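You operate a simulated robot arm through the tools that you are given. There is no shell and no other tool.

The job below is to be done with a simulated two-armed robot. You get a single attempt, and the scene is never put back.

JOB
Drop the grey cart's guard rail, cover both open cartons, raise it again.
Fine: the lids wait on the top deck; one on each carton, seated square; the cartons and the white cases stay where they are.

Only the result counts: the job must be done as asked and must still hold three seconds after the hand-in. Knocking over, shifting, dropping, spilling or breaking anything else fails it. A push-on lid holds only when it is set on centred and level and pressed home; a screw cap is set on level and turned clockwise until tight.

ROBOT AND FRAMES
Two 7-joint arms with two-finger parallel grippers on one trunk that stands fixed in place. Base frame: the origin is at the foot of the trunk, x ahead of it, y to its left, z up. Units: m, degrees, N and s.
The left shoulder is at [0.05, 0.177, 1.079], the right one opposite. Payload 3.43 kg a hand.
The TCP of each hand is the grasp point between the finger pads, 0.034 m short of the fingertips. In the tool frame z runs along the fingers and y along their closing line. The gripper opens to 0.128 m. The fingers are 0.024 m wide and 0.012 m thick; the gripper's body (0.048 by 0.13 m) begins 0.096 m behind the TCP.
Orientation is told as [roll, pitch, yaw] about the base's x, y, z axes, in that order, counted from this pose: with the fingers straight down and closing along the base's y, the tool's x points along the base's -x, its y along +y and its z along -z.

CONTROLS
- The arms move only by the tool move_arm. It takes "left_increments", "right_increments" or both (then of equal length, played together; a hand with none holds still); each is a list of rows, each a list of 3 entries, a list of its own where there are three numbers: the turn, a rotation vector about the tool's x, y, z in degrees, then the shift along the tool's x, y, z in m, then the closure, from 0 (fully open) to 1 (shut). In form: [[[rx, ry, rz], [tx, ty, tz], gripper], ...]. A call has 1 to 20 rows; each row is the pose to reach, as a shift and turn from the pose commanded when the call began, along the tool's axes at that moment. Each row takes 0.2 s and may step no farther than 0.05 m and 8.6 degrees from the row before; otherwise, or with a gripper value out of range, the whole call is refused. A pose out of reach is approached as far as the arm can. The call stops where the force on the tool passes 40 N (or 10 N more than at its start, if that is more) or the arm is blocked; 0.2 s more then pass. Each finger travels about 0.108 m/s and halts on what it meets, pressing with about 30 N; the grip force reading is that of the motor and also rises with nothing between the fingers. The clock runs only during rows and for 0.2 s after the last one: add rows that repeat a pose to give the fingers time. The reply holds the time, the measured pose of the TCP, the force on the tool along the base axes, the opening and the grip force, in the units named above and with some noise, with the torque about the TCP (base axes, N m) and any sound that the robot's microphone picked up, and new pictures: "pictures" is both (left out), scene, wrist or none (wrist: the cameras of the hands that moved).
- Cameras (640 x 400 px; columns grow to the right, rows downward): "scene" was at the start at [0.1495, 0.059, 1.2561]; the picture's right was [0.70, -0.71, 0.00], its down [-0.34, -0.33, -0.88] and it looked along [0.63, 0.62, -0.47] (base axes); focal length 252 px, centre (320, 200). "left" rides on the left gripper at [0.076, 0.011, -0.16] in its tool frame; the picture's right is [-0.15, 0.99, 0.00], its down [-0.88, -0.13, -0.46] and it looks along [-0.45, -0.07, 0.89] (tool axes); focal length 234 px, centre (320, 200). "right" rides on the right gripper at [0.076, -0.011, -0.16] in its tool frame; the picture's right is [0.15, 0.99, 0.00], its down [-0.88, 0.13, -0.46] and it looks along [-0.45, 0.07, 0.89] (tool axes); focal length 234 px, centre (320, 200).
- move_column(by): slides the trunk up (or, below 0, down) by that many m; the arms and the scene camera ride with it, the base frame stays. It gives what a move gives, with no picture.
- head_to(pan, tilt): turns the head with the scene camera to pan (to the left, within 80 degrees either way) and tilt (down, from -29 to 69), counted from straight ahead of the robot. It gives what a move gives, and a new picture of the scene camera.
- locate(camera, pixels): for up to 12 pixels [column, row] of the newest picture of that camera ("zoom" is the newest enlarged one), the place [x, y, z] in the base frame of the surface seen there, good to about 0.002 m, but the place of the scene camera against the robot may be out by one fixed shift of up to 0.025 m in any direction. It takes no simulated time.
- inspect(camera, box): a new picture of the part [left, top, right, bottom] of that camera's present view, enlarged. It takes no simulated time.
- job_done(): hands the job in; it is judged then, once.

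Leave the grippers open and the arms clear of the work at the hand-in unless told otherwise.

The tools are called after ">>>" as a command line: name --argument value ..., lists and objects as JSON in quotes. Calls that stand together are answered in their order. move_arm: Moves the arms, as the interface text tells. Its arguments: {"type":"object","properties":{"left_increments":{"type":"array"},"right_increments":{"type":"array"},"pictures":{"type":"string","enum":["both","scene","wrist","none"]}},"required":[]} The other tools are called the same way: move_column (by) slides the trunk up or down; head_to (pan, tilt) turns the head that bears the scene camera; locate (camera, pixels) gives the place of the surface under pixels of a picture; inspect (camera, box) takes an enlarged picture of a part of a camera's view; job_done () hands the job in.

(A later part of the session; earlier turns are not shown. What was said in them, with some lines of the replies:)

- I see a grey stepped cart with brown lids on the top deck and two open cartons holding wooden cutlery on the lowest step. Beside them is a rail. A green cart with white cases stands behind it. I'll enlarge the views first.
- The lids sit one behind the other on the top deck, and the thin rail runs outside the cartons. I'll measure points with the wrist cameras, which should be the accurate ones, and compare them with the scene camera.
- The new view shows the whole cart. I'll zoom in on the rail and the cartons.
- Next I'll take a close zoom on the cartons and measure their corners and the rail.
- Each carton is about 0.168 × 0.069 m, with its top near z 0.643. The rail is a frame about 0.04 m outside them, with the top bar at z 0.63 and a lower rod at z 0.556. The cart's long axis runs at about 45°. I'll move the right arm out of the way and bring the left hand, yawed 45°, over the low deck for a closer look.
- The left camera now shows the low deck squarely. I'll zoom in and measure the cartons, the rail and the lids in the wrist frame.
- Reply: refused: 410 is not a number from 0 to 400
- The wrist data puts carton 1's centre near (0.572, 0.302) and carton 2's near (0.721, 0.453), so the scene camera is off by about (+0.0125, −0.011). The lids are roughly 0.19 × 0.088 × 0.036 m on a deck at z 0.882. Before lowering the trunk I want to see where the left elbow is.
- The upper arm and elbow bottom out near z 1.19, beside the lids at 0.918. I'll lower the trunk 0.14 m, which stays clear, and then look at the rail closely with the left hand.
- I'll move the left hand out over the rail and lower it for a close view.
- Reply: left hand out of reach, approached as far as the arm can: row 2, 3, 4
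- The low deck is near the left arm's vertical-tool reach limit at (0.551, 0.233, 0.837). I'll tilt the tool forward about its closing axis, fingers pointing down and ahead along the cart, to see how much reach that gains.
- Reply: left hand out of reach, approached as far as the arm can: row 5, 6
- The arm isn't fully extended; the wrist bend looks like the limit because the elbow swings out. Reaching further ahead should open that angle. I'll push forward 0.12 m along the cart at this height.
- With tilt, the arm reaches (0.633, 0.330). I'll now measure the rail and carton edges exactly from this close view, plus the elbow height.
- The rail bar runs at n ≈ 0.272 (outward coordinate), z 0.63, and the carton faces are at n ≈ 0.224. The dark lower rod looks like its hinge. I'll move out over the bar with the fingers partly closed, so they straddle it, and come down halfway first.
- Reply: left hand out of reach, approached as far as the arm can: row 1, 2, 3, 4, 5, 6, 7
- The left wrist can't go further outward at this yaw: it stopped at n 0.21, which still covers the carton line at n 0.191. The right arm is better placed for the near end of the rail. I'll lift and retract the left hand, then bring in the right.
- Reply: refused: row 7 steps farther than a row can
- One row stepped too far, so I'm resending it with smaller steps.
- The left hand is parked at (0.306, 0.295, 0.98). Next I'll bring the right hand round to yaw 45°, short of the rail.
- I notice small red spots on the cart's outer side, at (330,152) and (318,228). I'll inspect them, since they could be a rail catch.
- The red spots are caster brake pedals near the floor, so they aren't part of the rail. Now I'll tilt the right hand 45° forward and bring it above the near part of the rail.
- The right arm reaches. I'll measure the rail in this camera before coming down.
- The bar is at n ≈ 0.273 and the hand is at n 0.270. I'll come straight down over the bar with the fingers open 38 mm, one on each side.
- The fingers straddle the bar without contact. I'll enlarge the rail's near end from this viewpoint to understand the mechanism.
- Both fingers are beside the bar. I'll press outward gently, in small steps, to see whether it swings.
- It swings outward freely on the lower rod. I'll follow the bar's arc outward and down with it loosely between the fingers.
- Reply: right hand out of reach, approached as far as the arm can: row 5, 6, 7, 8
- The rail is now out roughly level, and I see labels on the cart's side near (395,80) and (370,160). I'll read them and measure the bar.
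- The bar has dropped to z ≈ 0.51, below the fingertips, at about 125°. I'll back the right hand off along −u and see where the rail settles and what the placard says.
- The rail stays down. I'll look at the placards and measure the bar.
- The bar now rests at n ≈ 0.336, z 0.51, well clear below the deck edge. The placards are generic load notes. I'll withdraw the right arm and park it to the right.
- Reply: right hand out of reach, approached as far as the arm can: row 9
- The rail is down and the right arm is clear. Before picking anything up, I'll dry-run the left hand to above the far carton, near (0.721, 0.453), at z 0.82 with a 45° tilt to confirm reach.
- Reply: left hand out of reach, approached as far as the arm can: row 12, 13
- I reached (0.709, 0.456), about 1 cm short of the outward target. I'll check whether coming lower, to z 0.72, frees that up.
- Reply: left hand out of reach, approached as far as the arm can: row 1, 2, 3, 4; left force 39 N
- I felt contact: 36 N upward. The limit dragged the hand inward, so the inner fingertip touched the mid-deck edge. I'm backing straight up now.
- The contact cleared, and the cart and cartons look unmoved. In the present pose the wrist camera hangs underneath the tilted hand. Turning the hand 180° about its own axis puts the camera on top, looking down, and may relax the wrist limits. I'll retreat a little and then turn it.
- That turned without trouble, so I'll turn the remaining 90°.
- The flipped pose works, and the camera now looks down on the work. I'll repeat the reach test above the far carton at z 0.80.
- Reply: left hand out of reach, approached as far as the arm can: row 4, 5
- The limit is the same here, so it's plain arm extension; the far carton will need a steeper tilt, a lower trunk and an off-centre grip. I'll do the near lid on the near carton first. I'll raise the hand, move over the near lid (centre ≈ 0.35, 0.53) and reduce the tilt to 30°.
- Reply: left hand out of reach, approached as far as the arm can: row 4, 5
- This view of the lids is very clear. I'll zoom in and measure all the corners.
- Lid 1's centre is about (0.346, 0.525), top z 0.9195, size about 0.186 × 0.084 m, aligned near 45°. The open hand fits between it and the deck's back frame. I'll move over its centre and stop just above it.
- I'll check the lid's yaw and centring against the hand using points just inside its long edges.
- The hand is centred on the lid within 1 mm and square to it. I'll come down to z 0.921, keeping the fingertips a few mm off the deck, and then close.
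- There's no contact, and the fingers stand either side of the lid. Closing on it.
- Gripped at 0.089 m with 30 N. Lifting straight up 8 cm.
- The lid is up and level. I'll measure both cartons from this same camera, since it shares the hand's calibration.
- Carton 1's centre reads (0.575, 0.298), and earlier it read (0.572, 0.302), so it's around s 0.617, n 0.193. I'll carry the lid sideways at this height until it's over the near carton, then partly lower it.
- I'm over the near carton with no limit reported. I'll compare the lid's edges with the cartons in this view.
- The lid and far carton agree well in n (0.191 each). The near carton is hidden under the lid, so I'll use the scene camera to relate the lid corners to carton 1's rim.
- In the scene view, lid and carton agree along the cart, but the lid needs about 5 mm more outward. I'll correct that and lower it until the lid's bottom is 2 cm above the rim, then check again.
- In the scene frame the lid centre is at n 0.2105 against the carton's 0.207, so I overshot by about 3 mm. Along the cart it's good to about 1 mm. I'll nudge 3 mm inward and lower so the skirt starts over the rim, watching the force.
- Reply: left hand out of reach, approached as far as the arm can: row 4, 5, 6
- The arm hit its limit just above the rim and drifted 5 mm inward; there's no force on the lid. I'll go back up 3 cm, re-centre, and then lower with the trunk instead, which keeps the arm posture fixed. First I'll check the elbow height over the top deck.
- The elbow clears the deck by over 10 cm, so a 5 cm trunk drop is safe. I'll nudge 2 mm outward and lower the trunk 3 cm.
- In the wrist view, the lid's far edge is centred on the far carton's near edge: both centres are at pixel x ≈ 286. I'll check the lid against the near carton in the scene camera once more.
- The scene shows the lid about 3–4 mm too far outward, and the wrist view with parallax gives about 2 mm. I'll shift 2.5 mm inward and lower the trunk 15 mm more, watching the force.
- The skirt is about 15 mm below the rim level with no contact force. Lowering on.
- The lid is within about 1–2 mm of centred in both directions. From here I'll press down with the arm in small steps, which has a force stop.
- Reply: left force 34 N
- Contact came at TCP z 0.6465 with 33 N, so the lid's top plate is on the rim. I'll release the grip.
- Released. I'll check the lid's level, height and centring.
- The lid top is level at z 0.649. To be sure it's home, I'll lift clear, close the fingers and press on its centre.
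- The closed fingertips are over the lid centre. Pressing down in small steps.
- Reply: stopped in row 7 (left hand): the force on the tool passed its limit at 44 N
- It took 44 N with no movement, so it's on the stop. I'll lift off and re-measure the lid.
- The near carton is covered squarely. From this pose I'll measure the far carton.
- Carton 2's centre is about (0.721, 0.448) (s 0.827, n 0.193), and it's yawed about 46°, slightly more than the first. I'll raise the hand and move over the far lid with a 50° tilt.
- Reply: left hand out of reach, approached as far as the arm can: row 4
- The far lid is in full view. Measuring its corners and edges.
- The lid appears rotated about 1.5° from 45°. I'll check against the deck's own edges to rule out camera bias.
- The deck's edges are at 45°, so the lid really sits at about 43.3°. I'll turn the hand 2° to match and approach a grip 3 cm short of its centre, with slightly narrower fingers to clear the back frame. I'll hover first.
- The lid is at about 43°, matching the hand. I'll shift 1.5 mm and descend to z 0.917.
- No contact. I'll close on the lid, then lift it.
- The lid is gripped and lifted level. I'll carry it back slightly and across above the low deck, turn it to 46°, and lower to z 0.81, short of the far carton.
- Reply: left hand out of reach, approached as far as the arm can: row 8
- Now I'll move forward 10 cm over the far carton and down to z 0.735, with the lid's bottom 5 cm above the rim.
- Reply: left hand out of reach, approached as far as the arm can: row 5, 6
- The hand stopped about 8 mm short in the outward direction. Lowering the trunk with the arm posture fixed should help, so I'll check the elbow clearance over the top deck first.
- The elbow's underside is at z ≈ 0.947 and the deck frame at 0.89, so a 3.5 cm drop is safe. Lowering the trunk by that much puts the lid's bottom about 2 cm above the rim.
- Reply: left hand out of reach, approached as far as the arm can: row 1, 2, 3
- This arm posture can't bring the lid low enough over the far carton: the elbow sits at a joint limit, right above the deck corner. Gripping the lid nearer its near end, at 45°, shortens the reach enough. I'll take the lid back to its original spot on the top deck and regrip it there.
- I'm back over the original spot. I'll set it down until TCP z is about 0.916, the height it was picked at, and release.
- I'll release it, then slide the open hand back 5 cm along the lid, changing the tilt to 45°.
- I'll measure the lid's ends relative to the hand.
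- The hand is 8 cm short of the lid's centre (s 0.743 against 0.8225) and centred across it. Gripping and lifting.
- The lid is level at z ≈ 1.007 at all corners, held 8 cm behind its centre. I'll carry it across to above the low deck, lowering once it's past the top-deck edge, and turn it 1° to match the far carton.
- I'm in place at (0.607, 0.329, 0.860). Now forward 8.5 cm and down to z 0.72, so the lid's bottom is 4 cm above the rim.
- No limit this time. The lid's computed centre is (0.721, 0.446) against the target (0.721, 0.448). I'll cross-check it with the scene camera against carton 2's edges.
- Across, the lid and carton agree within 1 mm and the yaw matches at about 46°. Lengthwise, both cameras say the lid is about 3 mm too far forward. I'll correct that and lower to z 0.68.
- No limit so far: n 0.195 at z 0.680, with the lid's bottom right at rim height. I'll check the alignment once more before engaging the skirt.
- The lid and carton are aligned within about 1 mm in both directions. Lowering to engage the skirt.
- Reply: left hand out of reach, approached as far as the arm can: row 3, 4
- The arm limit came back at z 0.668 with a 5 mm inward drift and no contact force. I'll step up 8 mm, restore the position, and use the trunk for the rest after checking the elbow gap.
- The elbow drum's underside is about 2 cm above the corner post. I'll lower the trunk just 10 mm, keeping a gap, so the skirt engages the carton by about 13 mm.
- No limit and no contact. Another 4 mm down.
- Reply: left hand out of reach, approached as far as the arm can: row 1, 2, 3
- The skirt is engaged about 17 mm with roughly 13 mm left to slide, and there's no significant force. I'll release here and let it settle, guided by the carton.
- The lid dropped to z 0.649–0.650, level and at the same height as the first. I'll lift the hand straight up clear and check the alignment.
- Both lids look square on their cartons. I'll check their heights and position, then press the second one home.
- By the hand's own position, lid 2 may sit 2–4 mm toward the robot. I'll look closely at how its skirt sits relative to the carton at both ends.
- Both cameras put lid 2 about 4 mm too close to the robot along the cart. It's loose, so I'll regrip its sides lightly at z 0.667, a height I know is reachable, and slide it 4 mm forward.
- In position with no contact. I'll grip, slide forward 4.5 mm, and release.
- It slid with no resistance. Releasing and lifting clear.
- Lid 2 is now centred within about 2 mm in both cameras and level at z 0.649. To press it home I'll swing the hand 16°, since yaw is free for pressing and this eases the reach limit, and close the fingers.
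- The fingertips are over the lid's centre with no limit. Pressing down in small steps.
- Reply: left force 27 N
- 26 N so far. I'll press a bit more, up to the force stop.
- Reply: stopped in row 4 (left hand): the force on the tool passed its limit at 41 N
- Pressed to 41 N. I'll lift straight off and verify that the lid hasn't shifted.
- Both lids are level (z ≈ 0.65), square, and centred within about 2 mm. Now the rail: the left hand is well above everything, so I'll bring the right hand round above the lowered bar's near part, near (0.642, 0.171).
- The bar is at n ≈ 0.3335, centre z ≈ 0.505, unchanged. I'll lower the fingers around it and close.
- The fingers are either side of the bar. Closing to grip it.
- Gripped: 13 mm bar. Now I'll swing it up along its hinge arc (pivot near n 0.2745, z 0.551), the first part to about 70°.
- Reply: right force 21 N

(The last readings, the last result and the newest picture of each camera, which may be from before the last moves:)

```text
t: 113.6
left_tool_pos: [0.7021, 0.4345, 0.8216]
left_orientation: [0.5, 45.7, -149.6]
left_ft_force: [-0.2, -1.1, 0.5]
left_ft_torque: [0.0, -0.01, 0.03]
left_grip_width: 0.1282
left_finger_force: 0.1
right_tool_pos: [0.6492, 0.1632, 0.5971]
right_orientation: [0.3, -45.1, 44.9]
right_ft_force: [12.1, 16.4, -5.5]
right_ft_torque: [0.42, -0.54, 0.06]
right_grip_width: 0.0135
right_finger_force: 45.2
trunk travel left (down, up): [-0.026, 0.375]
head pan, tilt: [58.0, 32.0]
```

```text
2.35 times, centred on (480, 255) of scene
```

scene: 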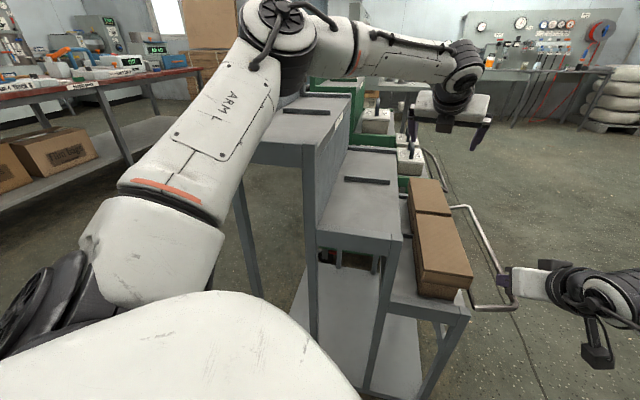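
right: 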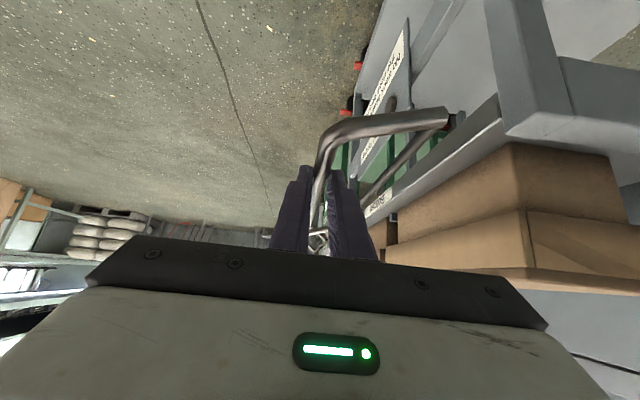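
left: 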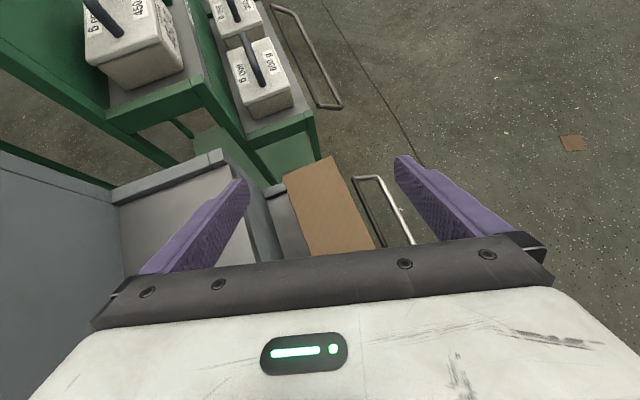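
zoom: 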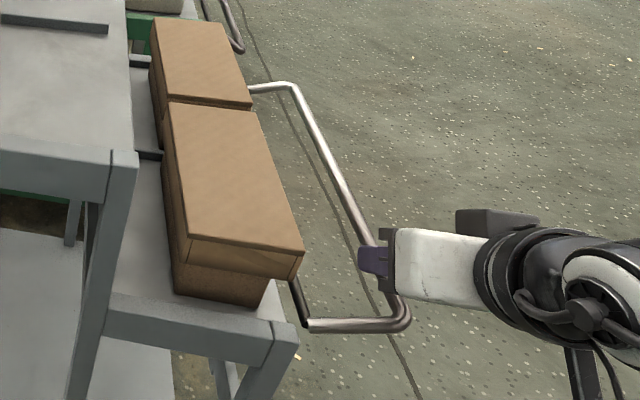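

The rail follows. Continuing along the arc to upright.

>>> move_arm --right_increments '[[[0, 0, 0], [-0.008, 0.006, -0.008], 0.95], [[0, 0, 0], [-0.016, 0.0131, -0.016], 0.95], [[0, 0, 0], [-0.0226, 0.0224, -0.0226], 0.95], [[0, 0, 0], [-0.0279, 0.0331, -0.0279], 0.95], [[0, 0, 0], [-0.031, 0.042, -0.031], 0.95], [[0, 0, 0], [-0.0332, 0.0512, -0.0332], 0.95], [[0, 0, 0], [-0.0345, 0.061, -0.0345], 0.95], [[0, 0, 0], [-0.035, 0.0695, -0.035], 0.95], [[0, 0, 0], [-0.035, 0.0695, -0.035], 0.95]]' --pictures "both"

>>> inspect --camera "scene" --box '[400, 170, 560, 340]'

```text
t: 115.6
left_tool_pos: [0.7019, 0.4336, 0.8245]
left_orientation: [0.5, 45.8, -149.5]
left_ft_force: [0.2, 0.1, -0.6]
left_ft_torque: [-0.01, 0.03, 0.0]
left_grip_width: 0.1281
left_finger_force: 0.0
right_tool_pos: [0.599, 0.2123, 0.6479]
right_orientation: [0.4, -45.1, 45.0]
right_ft_force: [0.7, 3.0, 7.5]
right_ft_torque: [0.57, -0.56, -0.09]
right_grip_width: 0.0137
right_finger_force: 44.8
trunk travel left (down, up): [-0.026, 0.375]
head pan, tilt: [58.0, 32.0]
```

scene: 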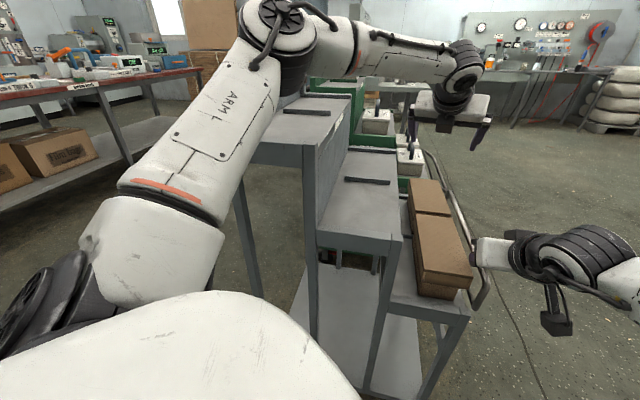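
right: 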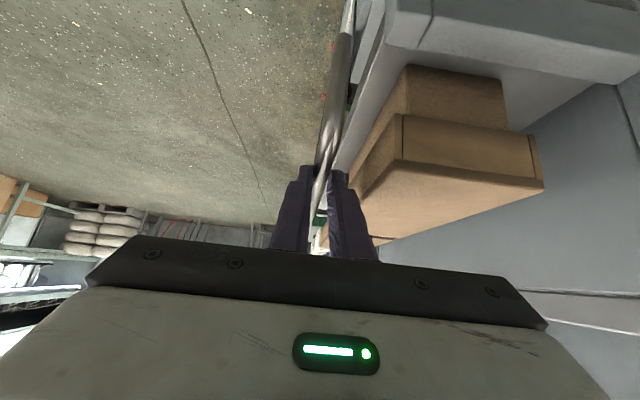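

```text
2.35 times, centred on (480, 255) of scene
```

zoom: 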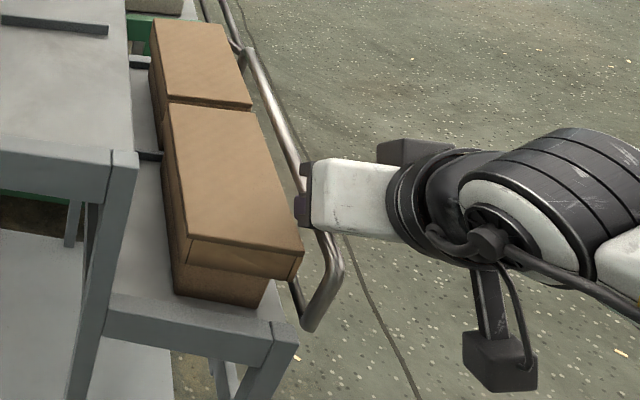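

The bar is back at n ≈ 0.273, where it started. I'll nudge 3 mm further inward to make sure it's against its upright stop.

>>> move_arm --right_increments '[[[0, 0, 0], [0, 0.0015, 0], 0.95], [[0, 0, 0], [0, 0.003, 0], 0.95], [[0, 0, 0], [0, 0.003, 0], 0.95]]' --pictures "none"

```text
t: 116.4
left_tool_pos: [0.7008, 0.4331, 0.8241]
left_orientation: [0.5, 45.8, -149.6]
left_ft_force: [0.7, -0.7, 0.5]
left_ft_torque: [-0.02, 0.02, -0.01]
left_grip_width: 0.1281
left_finger_force: 0.1
right_tool_pos: [0.6004, 0.2131, 0.647]
right_orientation: [0.1, -45.0, 45.1]
right_ft_force: [3.5, 3.9, 11.8]
right_ft_torque: [0.01, -0.13, -0.05]
right_grip_width: 0.0134
right_finger_force: 44.6
trunk travel left (down, up): [-0.026, 0.375]
head pan, tilt: [58.0, 32.0]
```

It didn't move further inward, so it's on its stop. I'll open the fingers a little, still straddling the bar, and see whether it stays.

>>> move_arm --right_increments '[[[0, 0, 0], [0, 0, 0], 0.88], [[0, 0, 0], [0, 0, 0], 0.78], [[0, 0, 0], [0, 0, 0], 0.72], [[0, 0, 0], [0, 0, 0], 0.72], [[0, 0, 0], [0, 0, 0], 0.72]]' --pictures "both"

>>> inspect --camera "right" --box '[250, 0, 450, 250]'

>>> inspect --camera "scene" --box '[400, 170, 560, 340]'

```text
t: 117.6
left_tool_pos: [0.701, 0.4334, 0.8232]
left_orientation: [0.5, 45.8, -149.6]
left_ft_force: [0.0, 0.3, 0.2]
left_ft_torque: [0.0, -0.01, 0.04]
left_grip_width: 0.1281
left_finger_force: 0.2
right_tool_pos: [0.5996, 0.2132, 0.6455]
right_orientation: [0.2, -45.0, 45.0]
right_ft_force: [0.3, 0.5, -0.5]
right_ft_torque: [0.0, -0.01, 0.04]
right_grip_width: 0.0358
right_finger_force: 0.0
trunk travel left (down, up): [-0.026, 0.375]
head pan, tilt: [58.0, 32.0]
```

scene: 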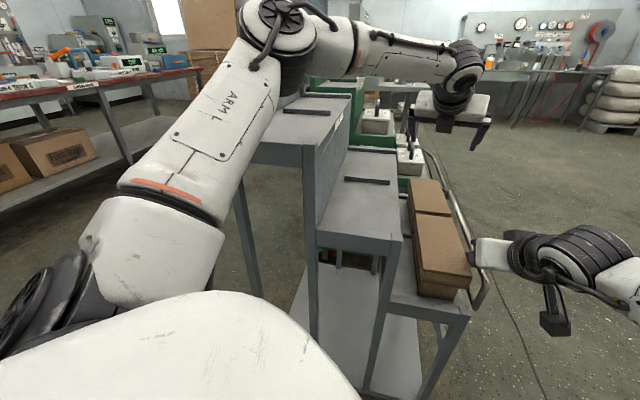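
right: 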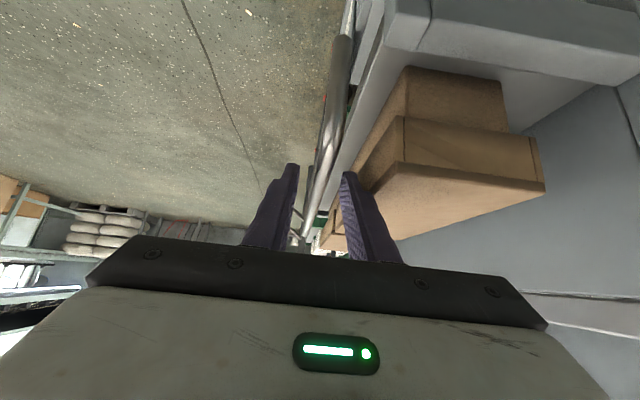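

```text
1.60 times, centred on (350, 125) of right
```

zoom: 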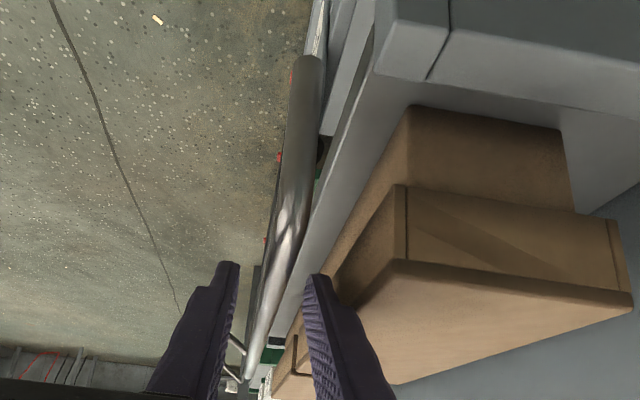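

```text
2.35 times, centred on (480, 255) of scene
```

zoom: 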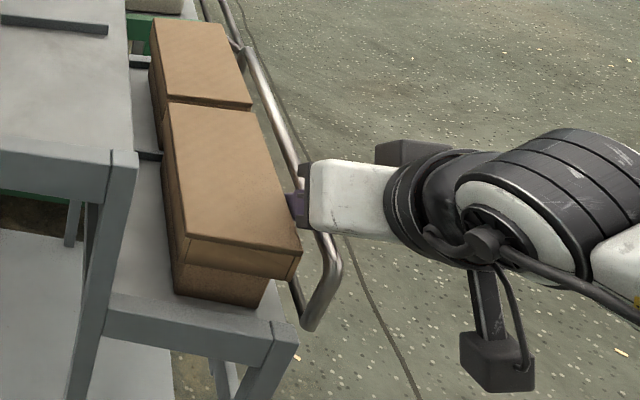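

The rail stands by itself with the fingers open. The inner finger is close to lid 1's edge, so I'll narrow slightly and rise straight up.

>>> move_arm --right_increments '[[[0, 0, 0], [0, -0.001, 0], 0.76], [[0, 0, 0], [-0.007, -0.001, -0.007], 0.76], [[0, 0, 0], [-0.02, -0.001, -0.02], 0.76], [[0, 0, 0], [-0.04, -0.001, -0.04], 0.76], [[0, 0, 0], [-0.07, -0.001, -0.07], 0.76], [[0, 0, 0], [-0.095, -0.001, -0.095], 0.76]]' --pictures "both"

>>> inspect --camera "scene" --box '[390, 160, 490, 320]'

>>> locate --camera "zoom" --pixels '[[340, 100], [375, 180], [420, 290], [250, 150], [265, 60], [330, 150], [270, 190], [290, 285], [390, 300], [350, 170], [330, 60], [255, 145]]'

```text
t: 119.0
left_tool_pos: [0.7012, 0.4342, 0.8242]
left_orientation: [0.6, 45.8, -149.6]
left_ft_force: [0.3, 0.5, -0.1]
left_ft_torque: [-0.03, -0.01, 0.0]
left_grip_width: 0.1281
left_finger_force: 0.0
right_tool_pos: [0.5991, 0.2145, 0.779]
right_orientation: [0.3, -45.0, 45.0]
right_ft_force: [0.6, -0.4, 0.0]
right_ft_torque: [0.04, -0.01, -0.03]
right_grip_width: 0.0305
right_finger_force: 0.1
trunk travel left (down, up): [-0.026, 0.375]
head pan, tilt: [58.0, 32.0]
```

scene: 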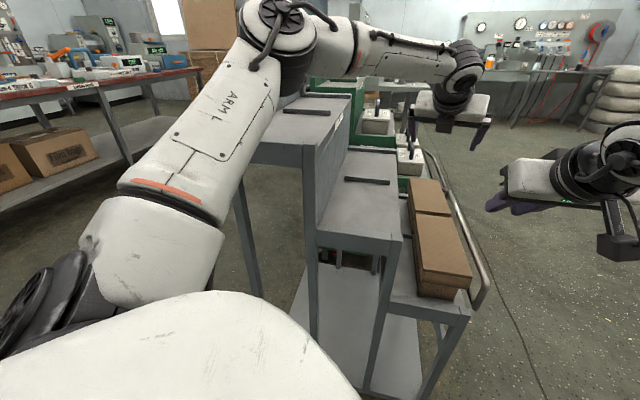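
right: 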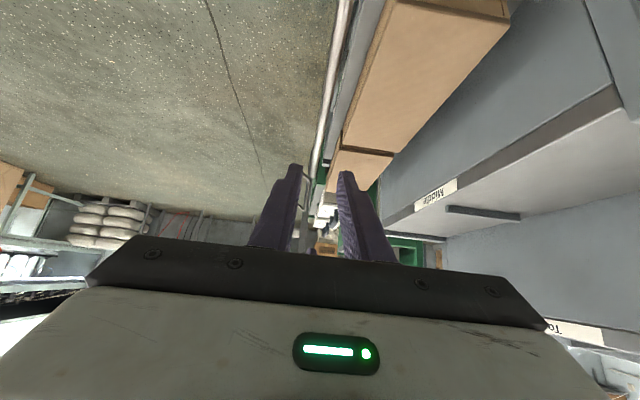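

```text
2.50 times, centred on (440, 240) of scene
```

zoom: 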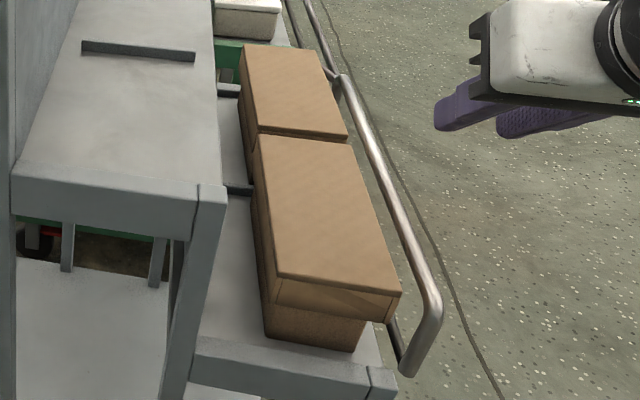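

```text
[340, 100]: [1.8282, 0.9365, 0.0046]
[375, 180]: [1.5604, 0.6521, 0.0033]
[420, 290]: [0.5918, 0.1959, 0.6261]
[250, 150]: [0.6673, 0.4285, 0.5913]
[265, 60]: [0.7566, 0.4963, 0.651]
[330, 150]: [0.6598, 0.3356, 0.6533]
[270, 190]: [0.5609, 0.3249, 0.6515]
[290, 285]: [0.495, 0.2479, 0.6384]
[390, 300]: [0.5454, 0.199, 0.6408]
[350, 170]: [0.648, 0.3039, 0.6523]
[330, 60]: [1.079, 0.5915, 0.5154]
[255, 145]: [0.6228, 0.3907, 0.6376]
```

The rail is upright and both lids look good. I'll verify the rail's position in the right camera against the start (n 0.273, z 0.63), and check lid 1.

>>> inspect --camera "right" --box '[280, 0, 440, 200]'

>>> locate --camera "right" --pixels '[[342, 20], [335, 60], [328, 100], [320, 145], [350, 130], [385, 40], [440, 100], [490, 35], [350, 155], [385, 165], [370, 100]]'

```text
2.00 times, centred on (360, 100) of right
```

zoom: 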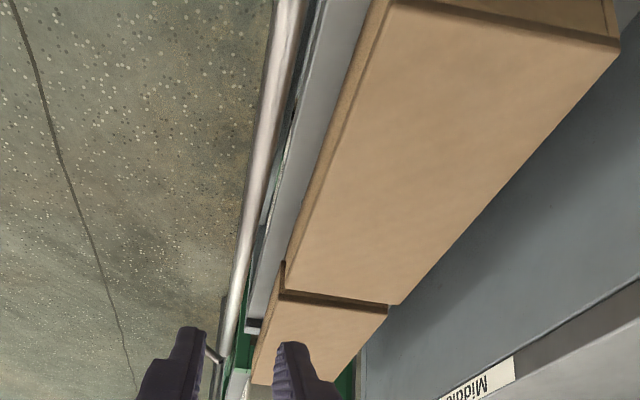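

```text
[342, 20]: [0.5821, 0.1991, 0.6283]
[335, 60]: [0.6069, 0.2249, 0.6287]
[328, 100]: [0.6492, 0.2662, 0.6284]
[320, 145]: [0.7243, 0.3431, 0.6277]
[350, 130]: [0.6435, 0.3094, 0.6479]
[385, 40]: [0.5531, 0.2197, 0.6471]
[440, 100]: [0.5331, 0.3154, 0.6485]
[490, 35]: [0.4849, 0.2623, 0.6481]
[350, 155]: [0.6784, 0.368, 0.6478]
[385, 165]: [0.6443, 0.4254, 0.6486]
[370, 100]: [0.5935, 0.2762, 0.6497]
```

The rail is upright within a couple of mm of its starting position, and both lids are at z 0.648 and level. I'll raise the trunk 12 cm, which lifts both arms clear, and withdraw the right hand.

>>> move_column --by 0.12

>>> move_arm --right_increments '[[[0, 0, 0], [0, 0, -0.04], 0.6], [[0, 0, 0], [0, 0, -0.08], 0.4], [[0, 0, 0], [0, 0, -0.12], 0.2], [[0, 0, 0], [0.02, -0.005, -0.16], 0], [[0, 0, 0], [0.045, -0.01, -0.19], 0], [[0, 0, 0], [0.07, -0.015, -0.22], 0], [[0, 0, 0], [0.095, -0.02, -0.25], 0], [[0, 0, 0], [0.12, -0.025, -0.28], 0]]' --pictures "scene"

```text
t: 120.5
left_tool_pos: [0.7011, 0.4337, 0.9424]
left_orientation: [0.5, 45.8, -149.6]
left_ft_force: [0.1, -0.3, 0.5]
left_ft_torque: [0.01, 0.0, -0.01]
left_grip_width: 0.128
left_finger_force: 0.0
right_tool_pos: [0.5991, 0.212, 0.8988]
right_orientation: [0.2, -44.9, 45.1]
right_ft_force: [-0.6, -0.5, -0.1]
right_ft_torque: [0.01, 0.01, 0.0]
right_grip_width: 0.0308
right_finger_force: 0.0
trunk travel left (down, up): [-0.146, 0.255]
head pan, tilt: [58.0, 32.0]
```

```text
t: 122.3
left_tool_pos: [0.7023, 0.4344, 0.9432]
left_orientation: [0.5, 45.8, -149.5]
left_ft_force: [-0.4, 0.6, 0.5]
left_ft_torque: [-0.03, -0.02, 0.0]
left_grip_width: 0.1281
left_finger_force: 0.1
right_tool_pos: [0.4188, -0.0053, 1.0122]
right_orientation: [0.2, -45.0, 44.9]
right_ft_force: [0.1, 0.0, 0.0]
right_ft_torque: [-0.04, 0.02, 0.02]
right_grip_width: 0.1279
right_finger_force: 0.1
trunk travel left (down, up): [-0.146, 0.255]
head pan, tilt: [58.0, 32.0]
```

scene: 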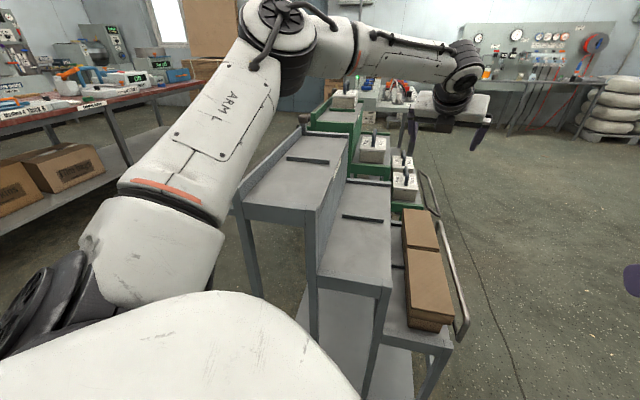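

The right hand is away. Now I'll retract the left hand back and up, away from the cartons.

>>> move_arm --left_increments '[[[0, 0, 0], [0.02, 0, -0.03], 0], [[0, 0, 0], [0.005, 0, -0.065], 0], [[0, 0, 0], [-0.022, 0, -0.095], 0], [[0, 0, 0], [-0.05, 0, -0.125], 0], [[0, 0, 0], [-0.077, 0, -0.157], 0], [[0, 0, 0], [-0.105, 0, -0.189], 0], [[0, 0, 0], [-0.132, 0, -0.221], 0], [[0, 0, 0], [-0.132, 0, -0.221], 0]]' --pictures "both"

>>> head_to --pan 42 --tilt 40

```text
t: 124.1
left_tool_pos: [0.4825, 0.3079, 1.0023]
left_orientation: [0.5, 45.9, -149.6]
left_ft_force: [0.4, 0.6, 0.2]
left_ft_torque: [-0.03, -0.01, -0.01]
left_grip_width: 0.1282
left_finger_force: 0.0
right_tool_pos: [0.4181, -0.0042, 1.0128]
right_orientation: [0.2, -45.0, 45.1]
right_ft_force: [0.4, 0.3, 0.2]
right_ft_torque: [0.01, -0.03, 0.03]
right_grip_width: 0.1281
right_finger_force: 0.0
trunk travel left (down, up): [-0.146, 0.255]
head pan, tilt: [58.0, 32.0]
```

scene: 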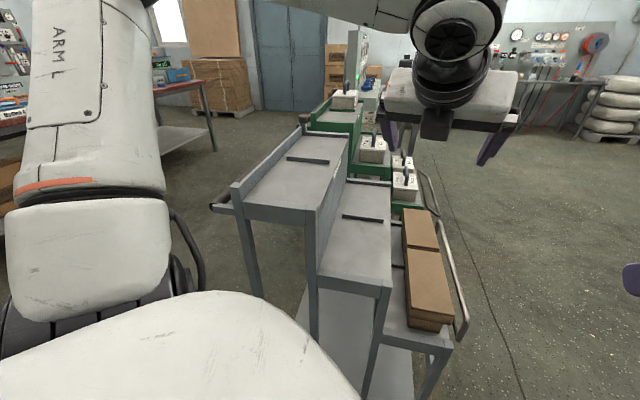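
left: 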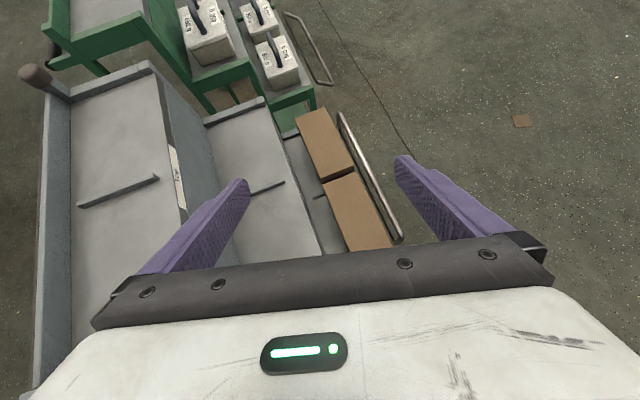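

```text
t: 124.9
left_tool_pos: [0.4844, 0.3086, 1.0013]
left_orientation: [0.5, 45.9, -149.6]
left_ft_force: [-0.3, -0.4, 0.5]
left_ft_torque: [-0.01, 0.02, -0.01]
left_grip_width: 0.1281
left_finger_force: 0.0
right_tool_pos: [0.4197, -0.0036, 1.0124]
right_orientation: [0.2, -45.0, 45.0]
right_ft_force: [-0.2, 0.1, -0.2]
right_ft_torque: [-0.02, 0.01, -0.01]
right_grip_width: 0.1282
right_finger_force: 0.0
trunk travel left (down, up): [-0.146, 0.255]
head pan, tilt: [42.0, 40.0]
```

scene: 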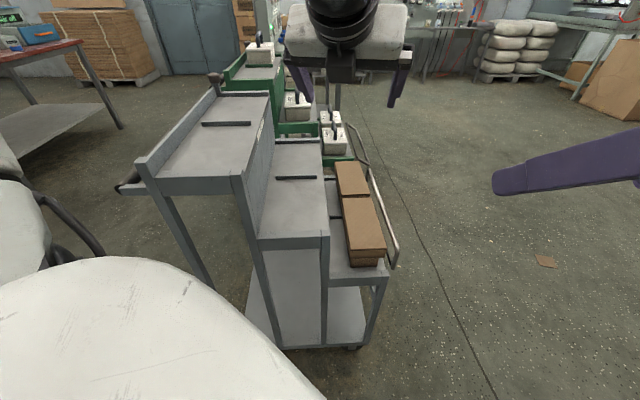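

Arms are clear. One last close look at the result before handing in.

>>> inspect --camera "scene" --box '[310, 140, 420, 280]'

>>> inspect --camera "left" --box '[270, 90, 420, 260]'

>>> locate --camera "zoom" --pixels '[[125, 55], [195, 45], [270, 165], [190, 195], [200, 215], [275, 190], [370, 340], [270, 370], [300, 60], [400, 230], [480, 340]]'

```text
2.86 times, centred on (365, 210) of scene
```

zoom: 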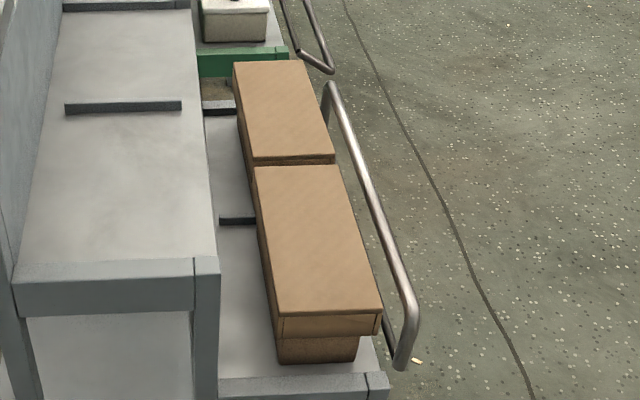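

```text
2.35 times, centred on (345, 175) of left
```

zoom: 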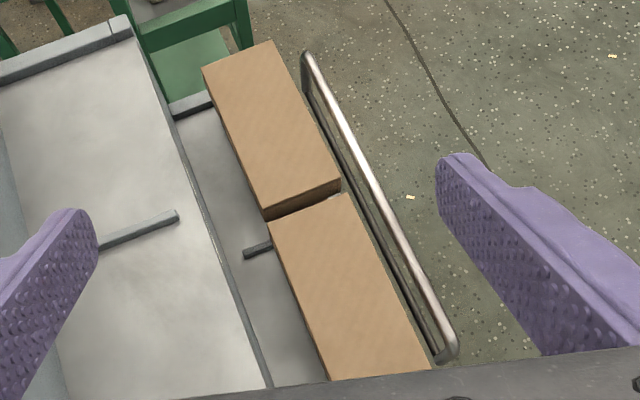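

```text
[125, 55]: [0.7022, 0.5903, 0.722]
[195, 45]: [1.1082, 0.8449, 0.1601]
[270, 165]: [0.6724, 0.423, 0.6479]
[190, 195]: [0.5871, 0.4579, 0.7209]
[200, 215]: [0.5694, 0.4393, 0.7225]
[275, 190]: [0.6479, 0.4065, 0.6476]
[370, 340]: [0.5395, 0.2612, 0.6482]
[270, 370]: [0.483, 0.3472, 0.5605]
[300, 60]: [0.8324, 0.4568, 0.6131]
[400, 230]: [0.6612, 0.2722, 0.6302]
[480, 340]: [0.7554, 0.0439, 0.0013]
```

Both cartons are covered with level, square lids at the same height. The rail is upright, the white cases are untouched, the grippers are open and the arms are clear. Handing in.

>>> job_done

```text
The job is handed in.
```

I lowered the grey cart's guard rail, put a lid on each carton and raised the rail again. The job is handed in, and the result of the check isn't back yet.

- **Lids:** both sit level at the same height (about z 0.65 m). The cameras put each within about 2 mm of centred, square to its carton. I pressed each with over 40 N and neither moved down any further. I heard no click from either.
- **Far lid:** I set it down once and gripped it again, because the arm couldn't reach that carton with the first grip. It dropped the last 13 mm or so onto the carton, and I then slid it forward about 4 mm to centre it before pressing.
- **Rail:** it stands upright on its own, within about 3 mm of where it started.
- **Contact with the cart:** during an early reach test, a left fingertip pressed on the edge of the middle deck with about 36 N. The cart and cartons looked unmoved in the pictures afterwards.
- **White cases:** I didn't touch them.

Both grippers are open and the arms are clear of the cart.
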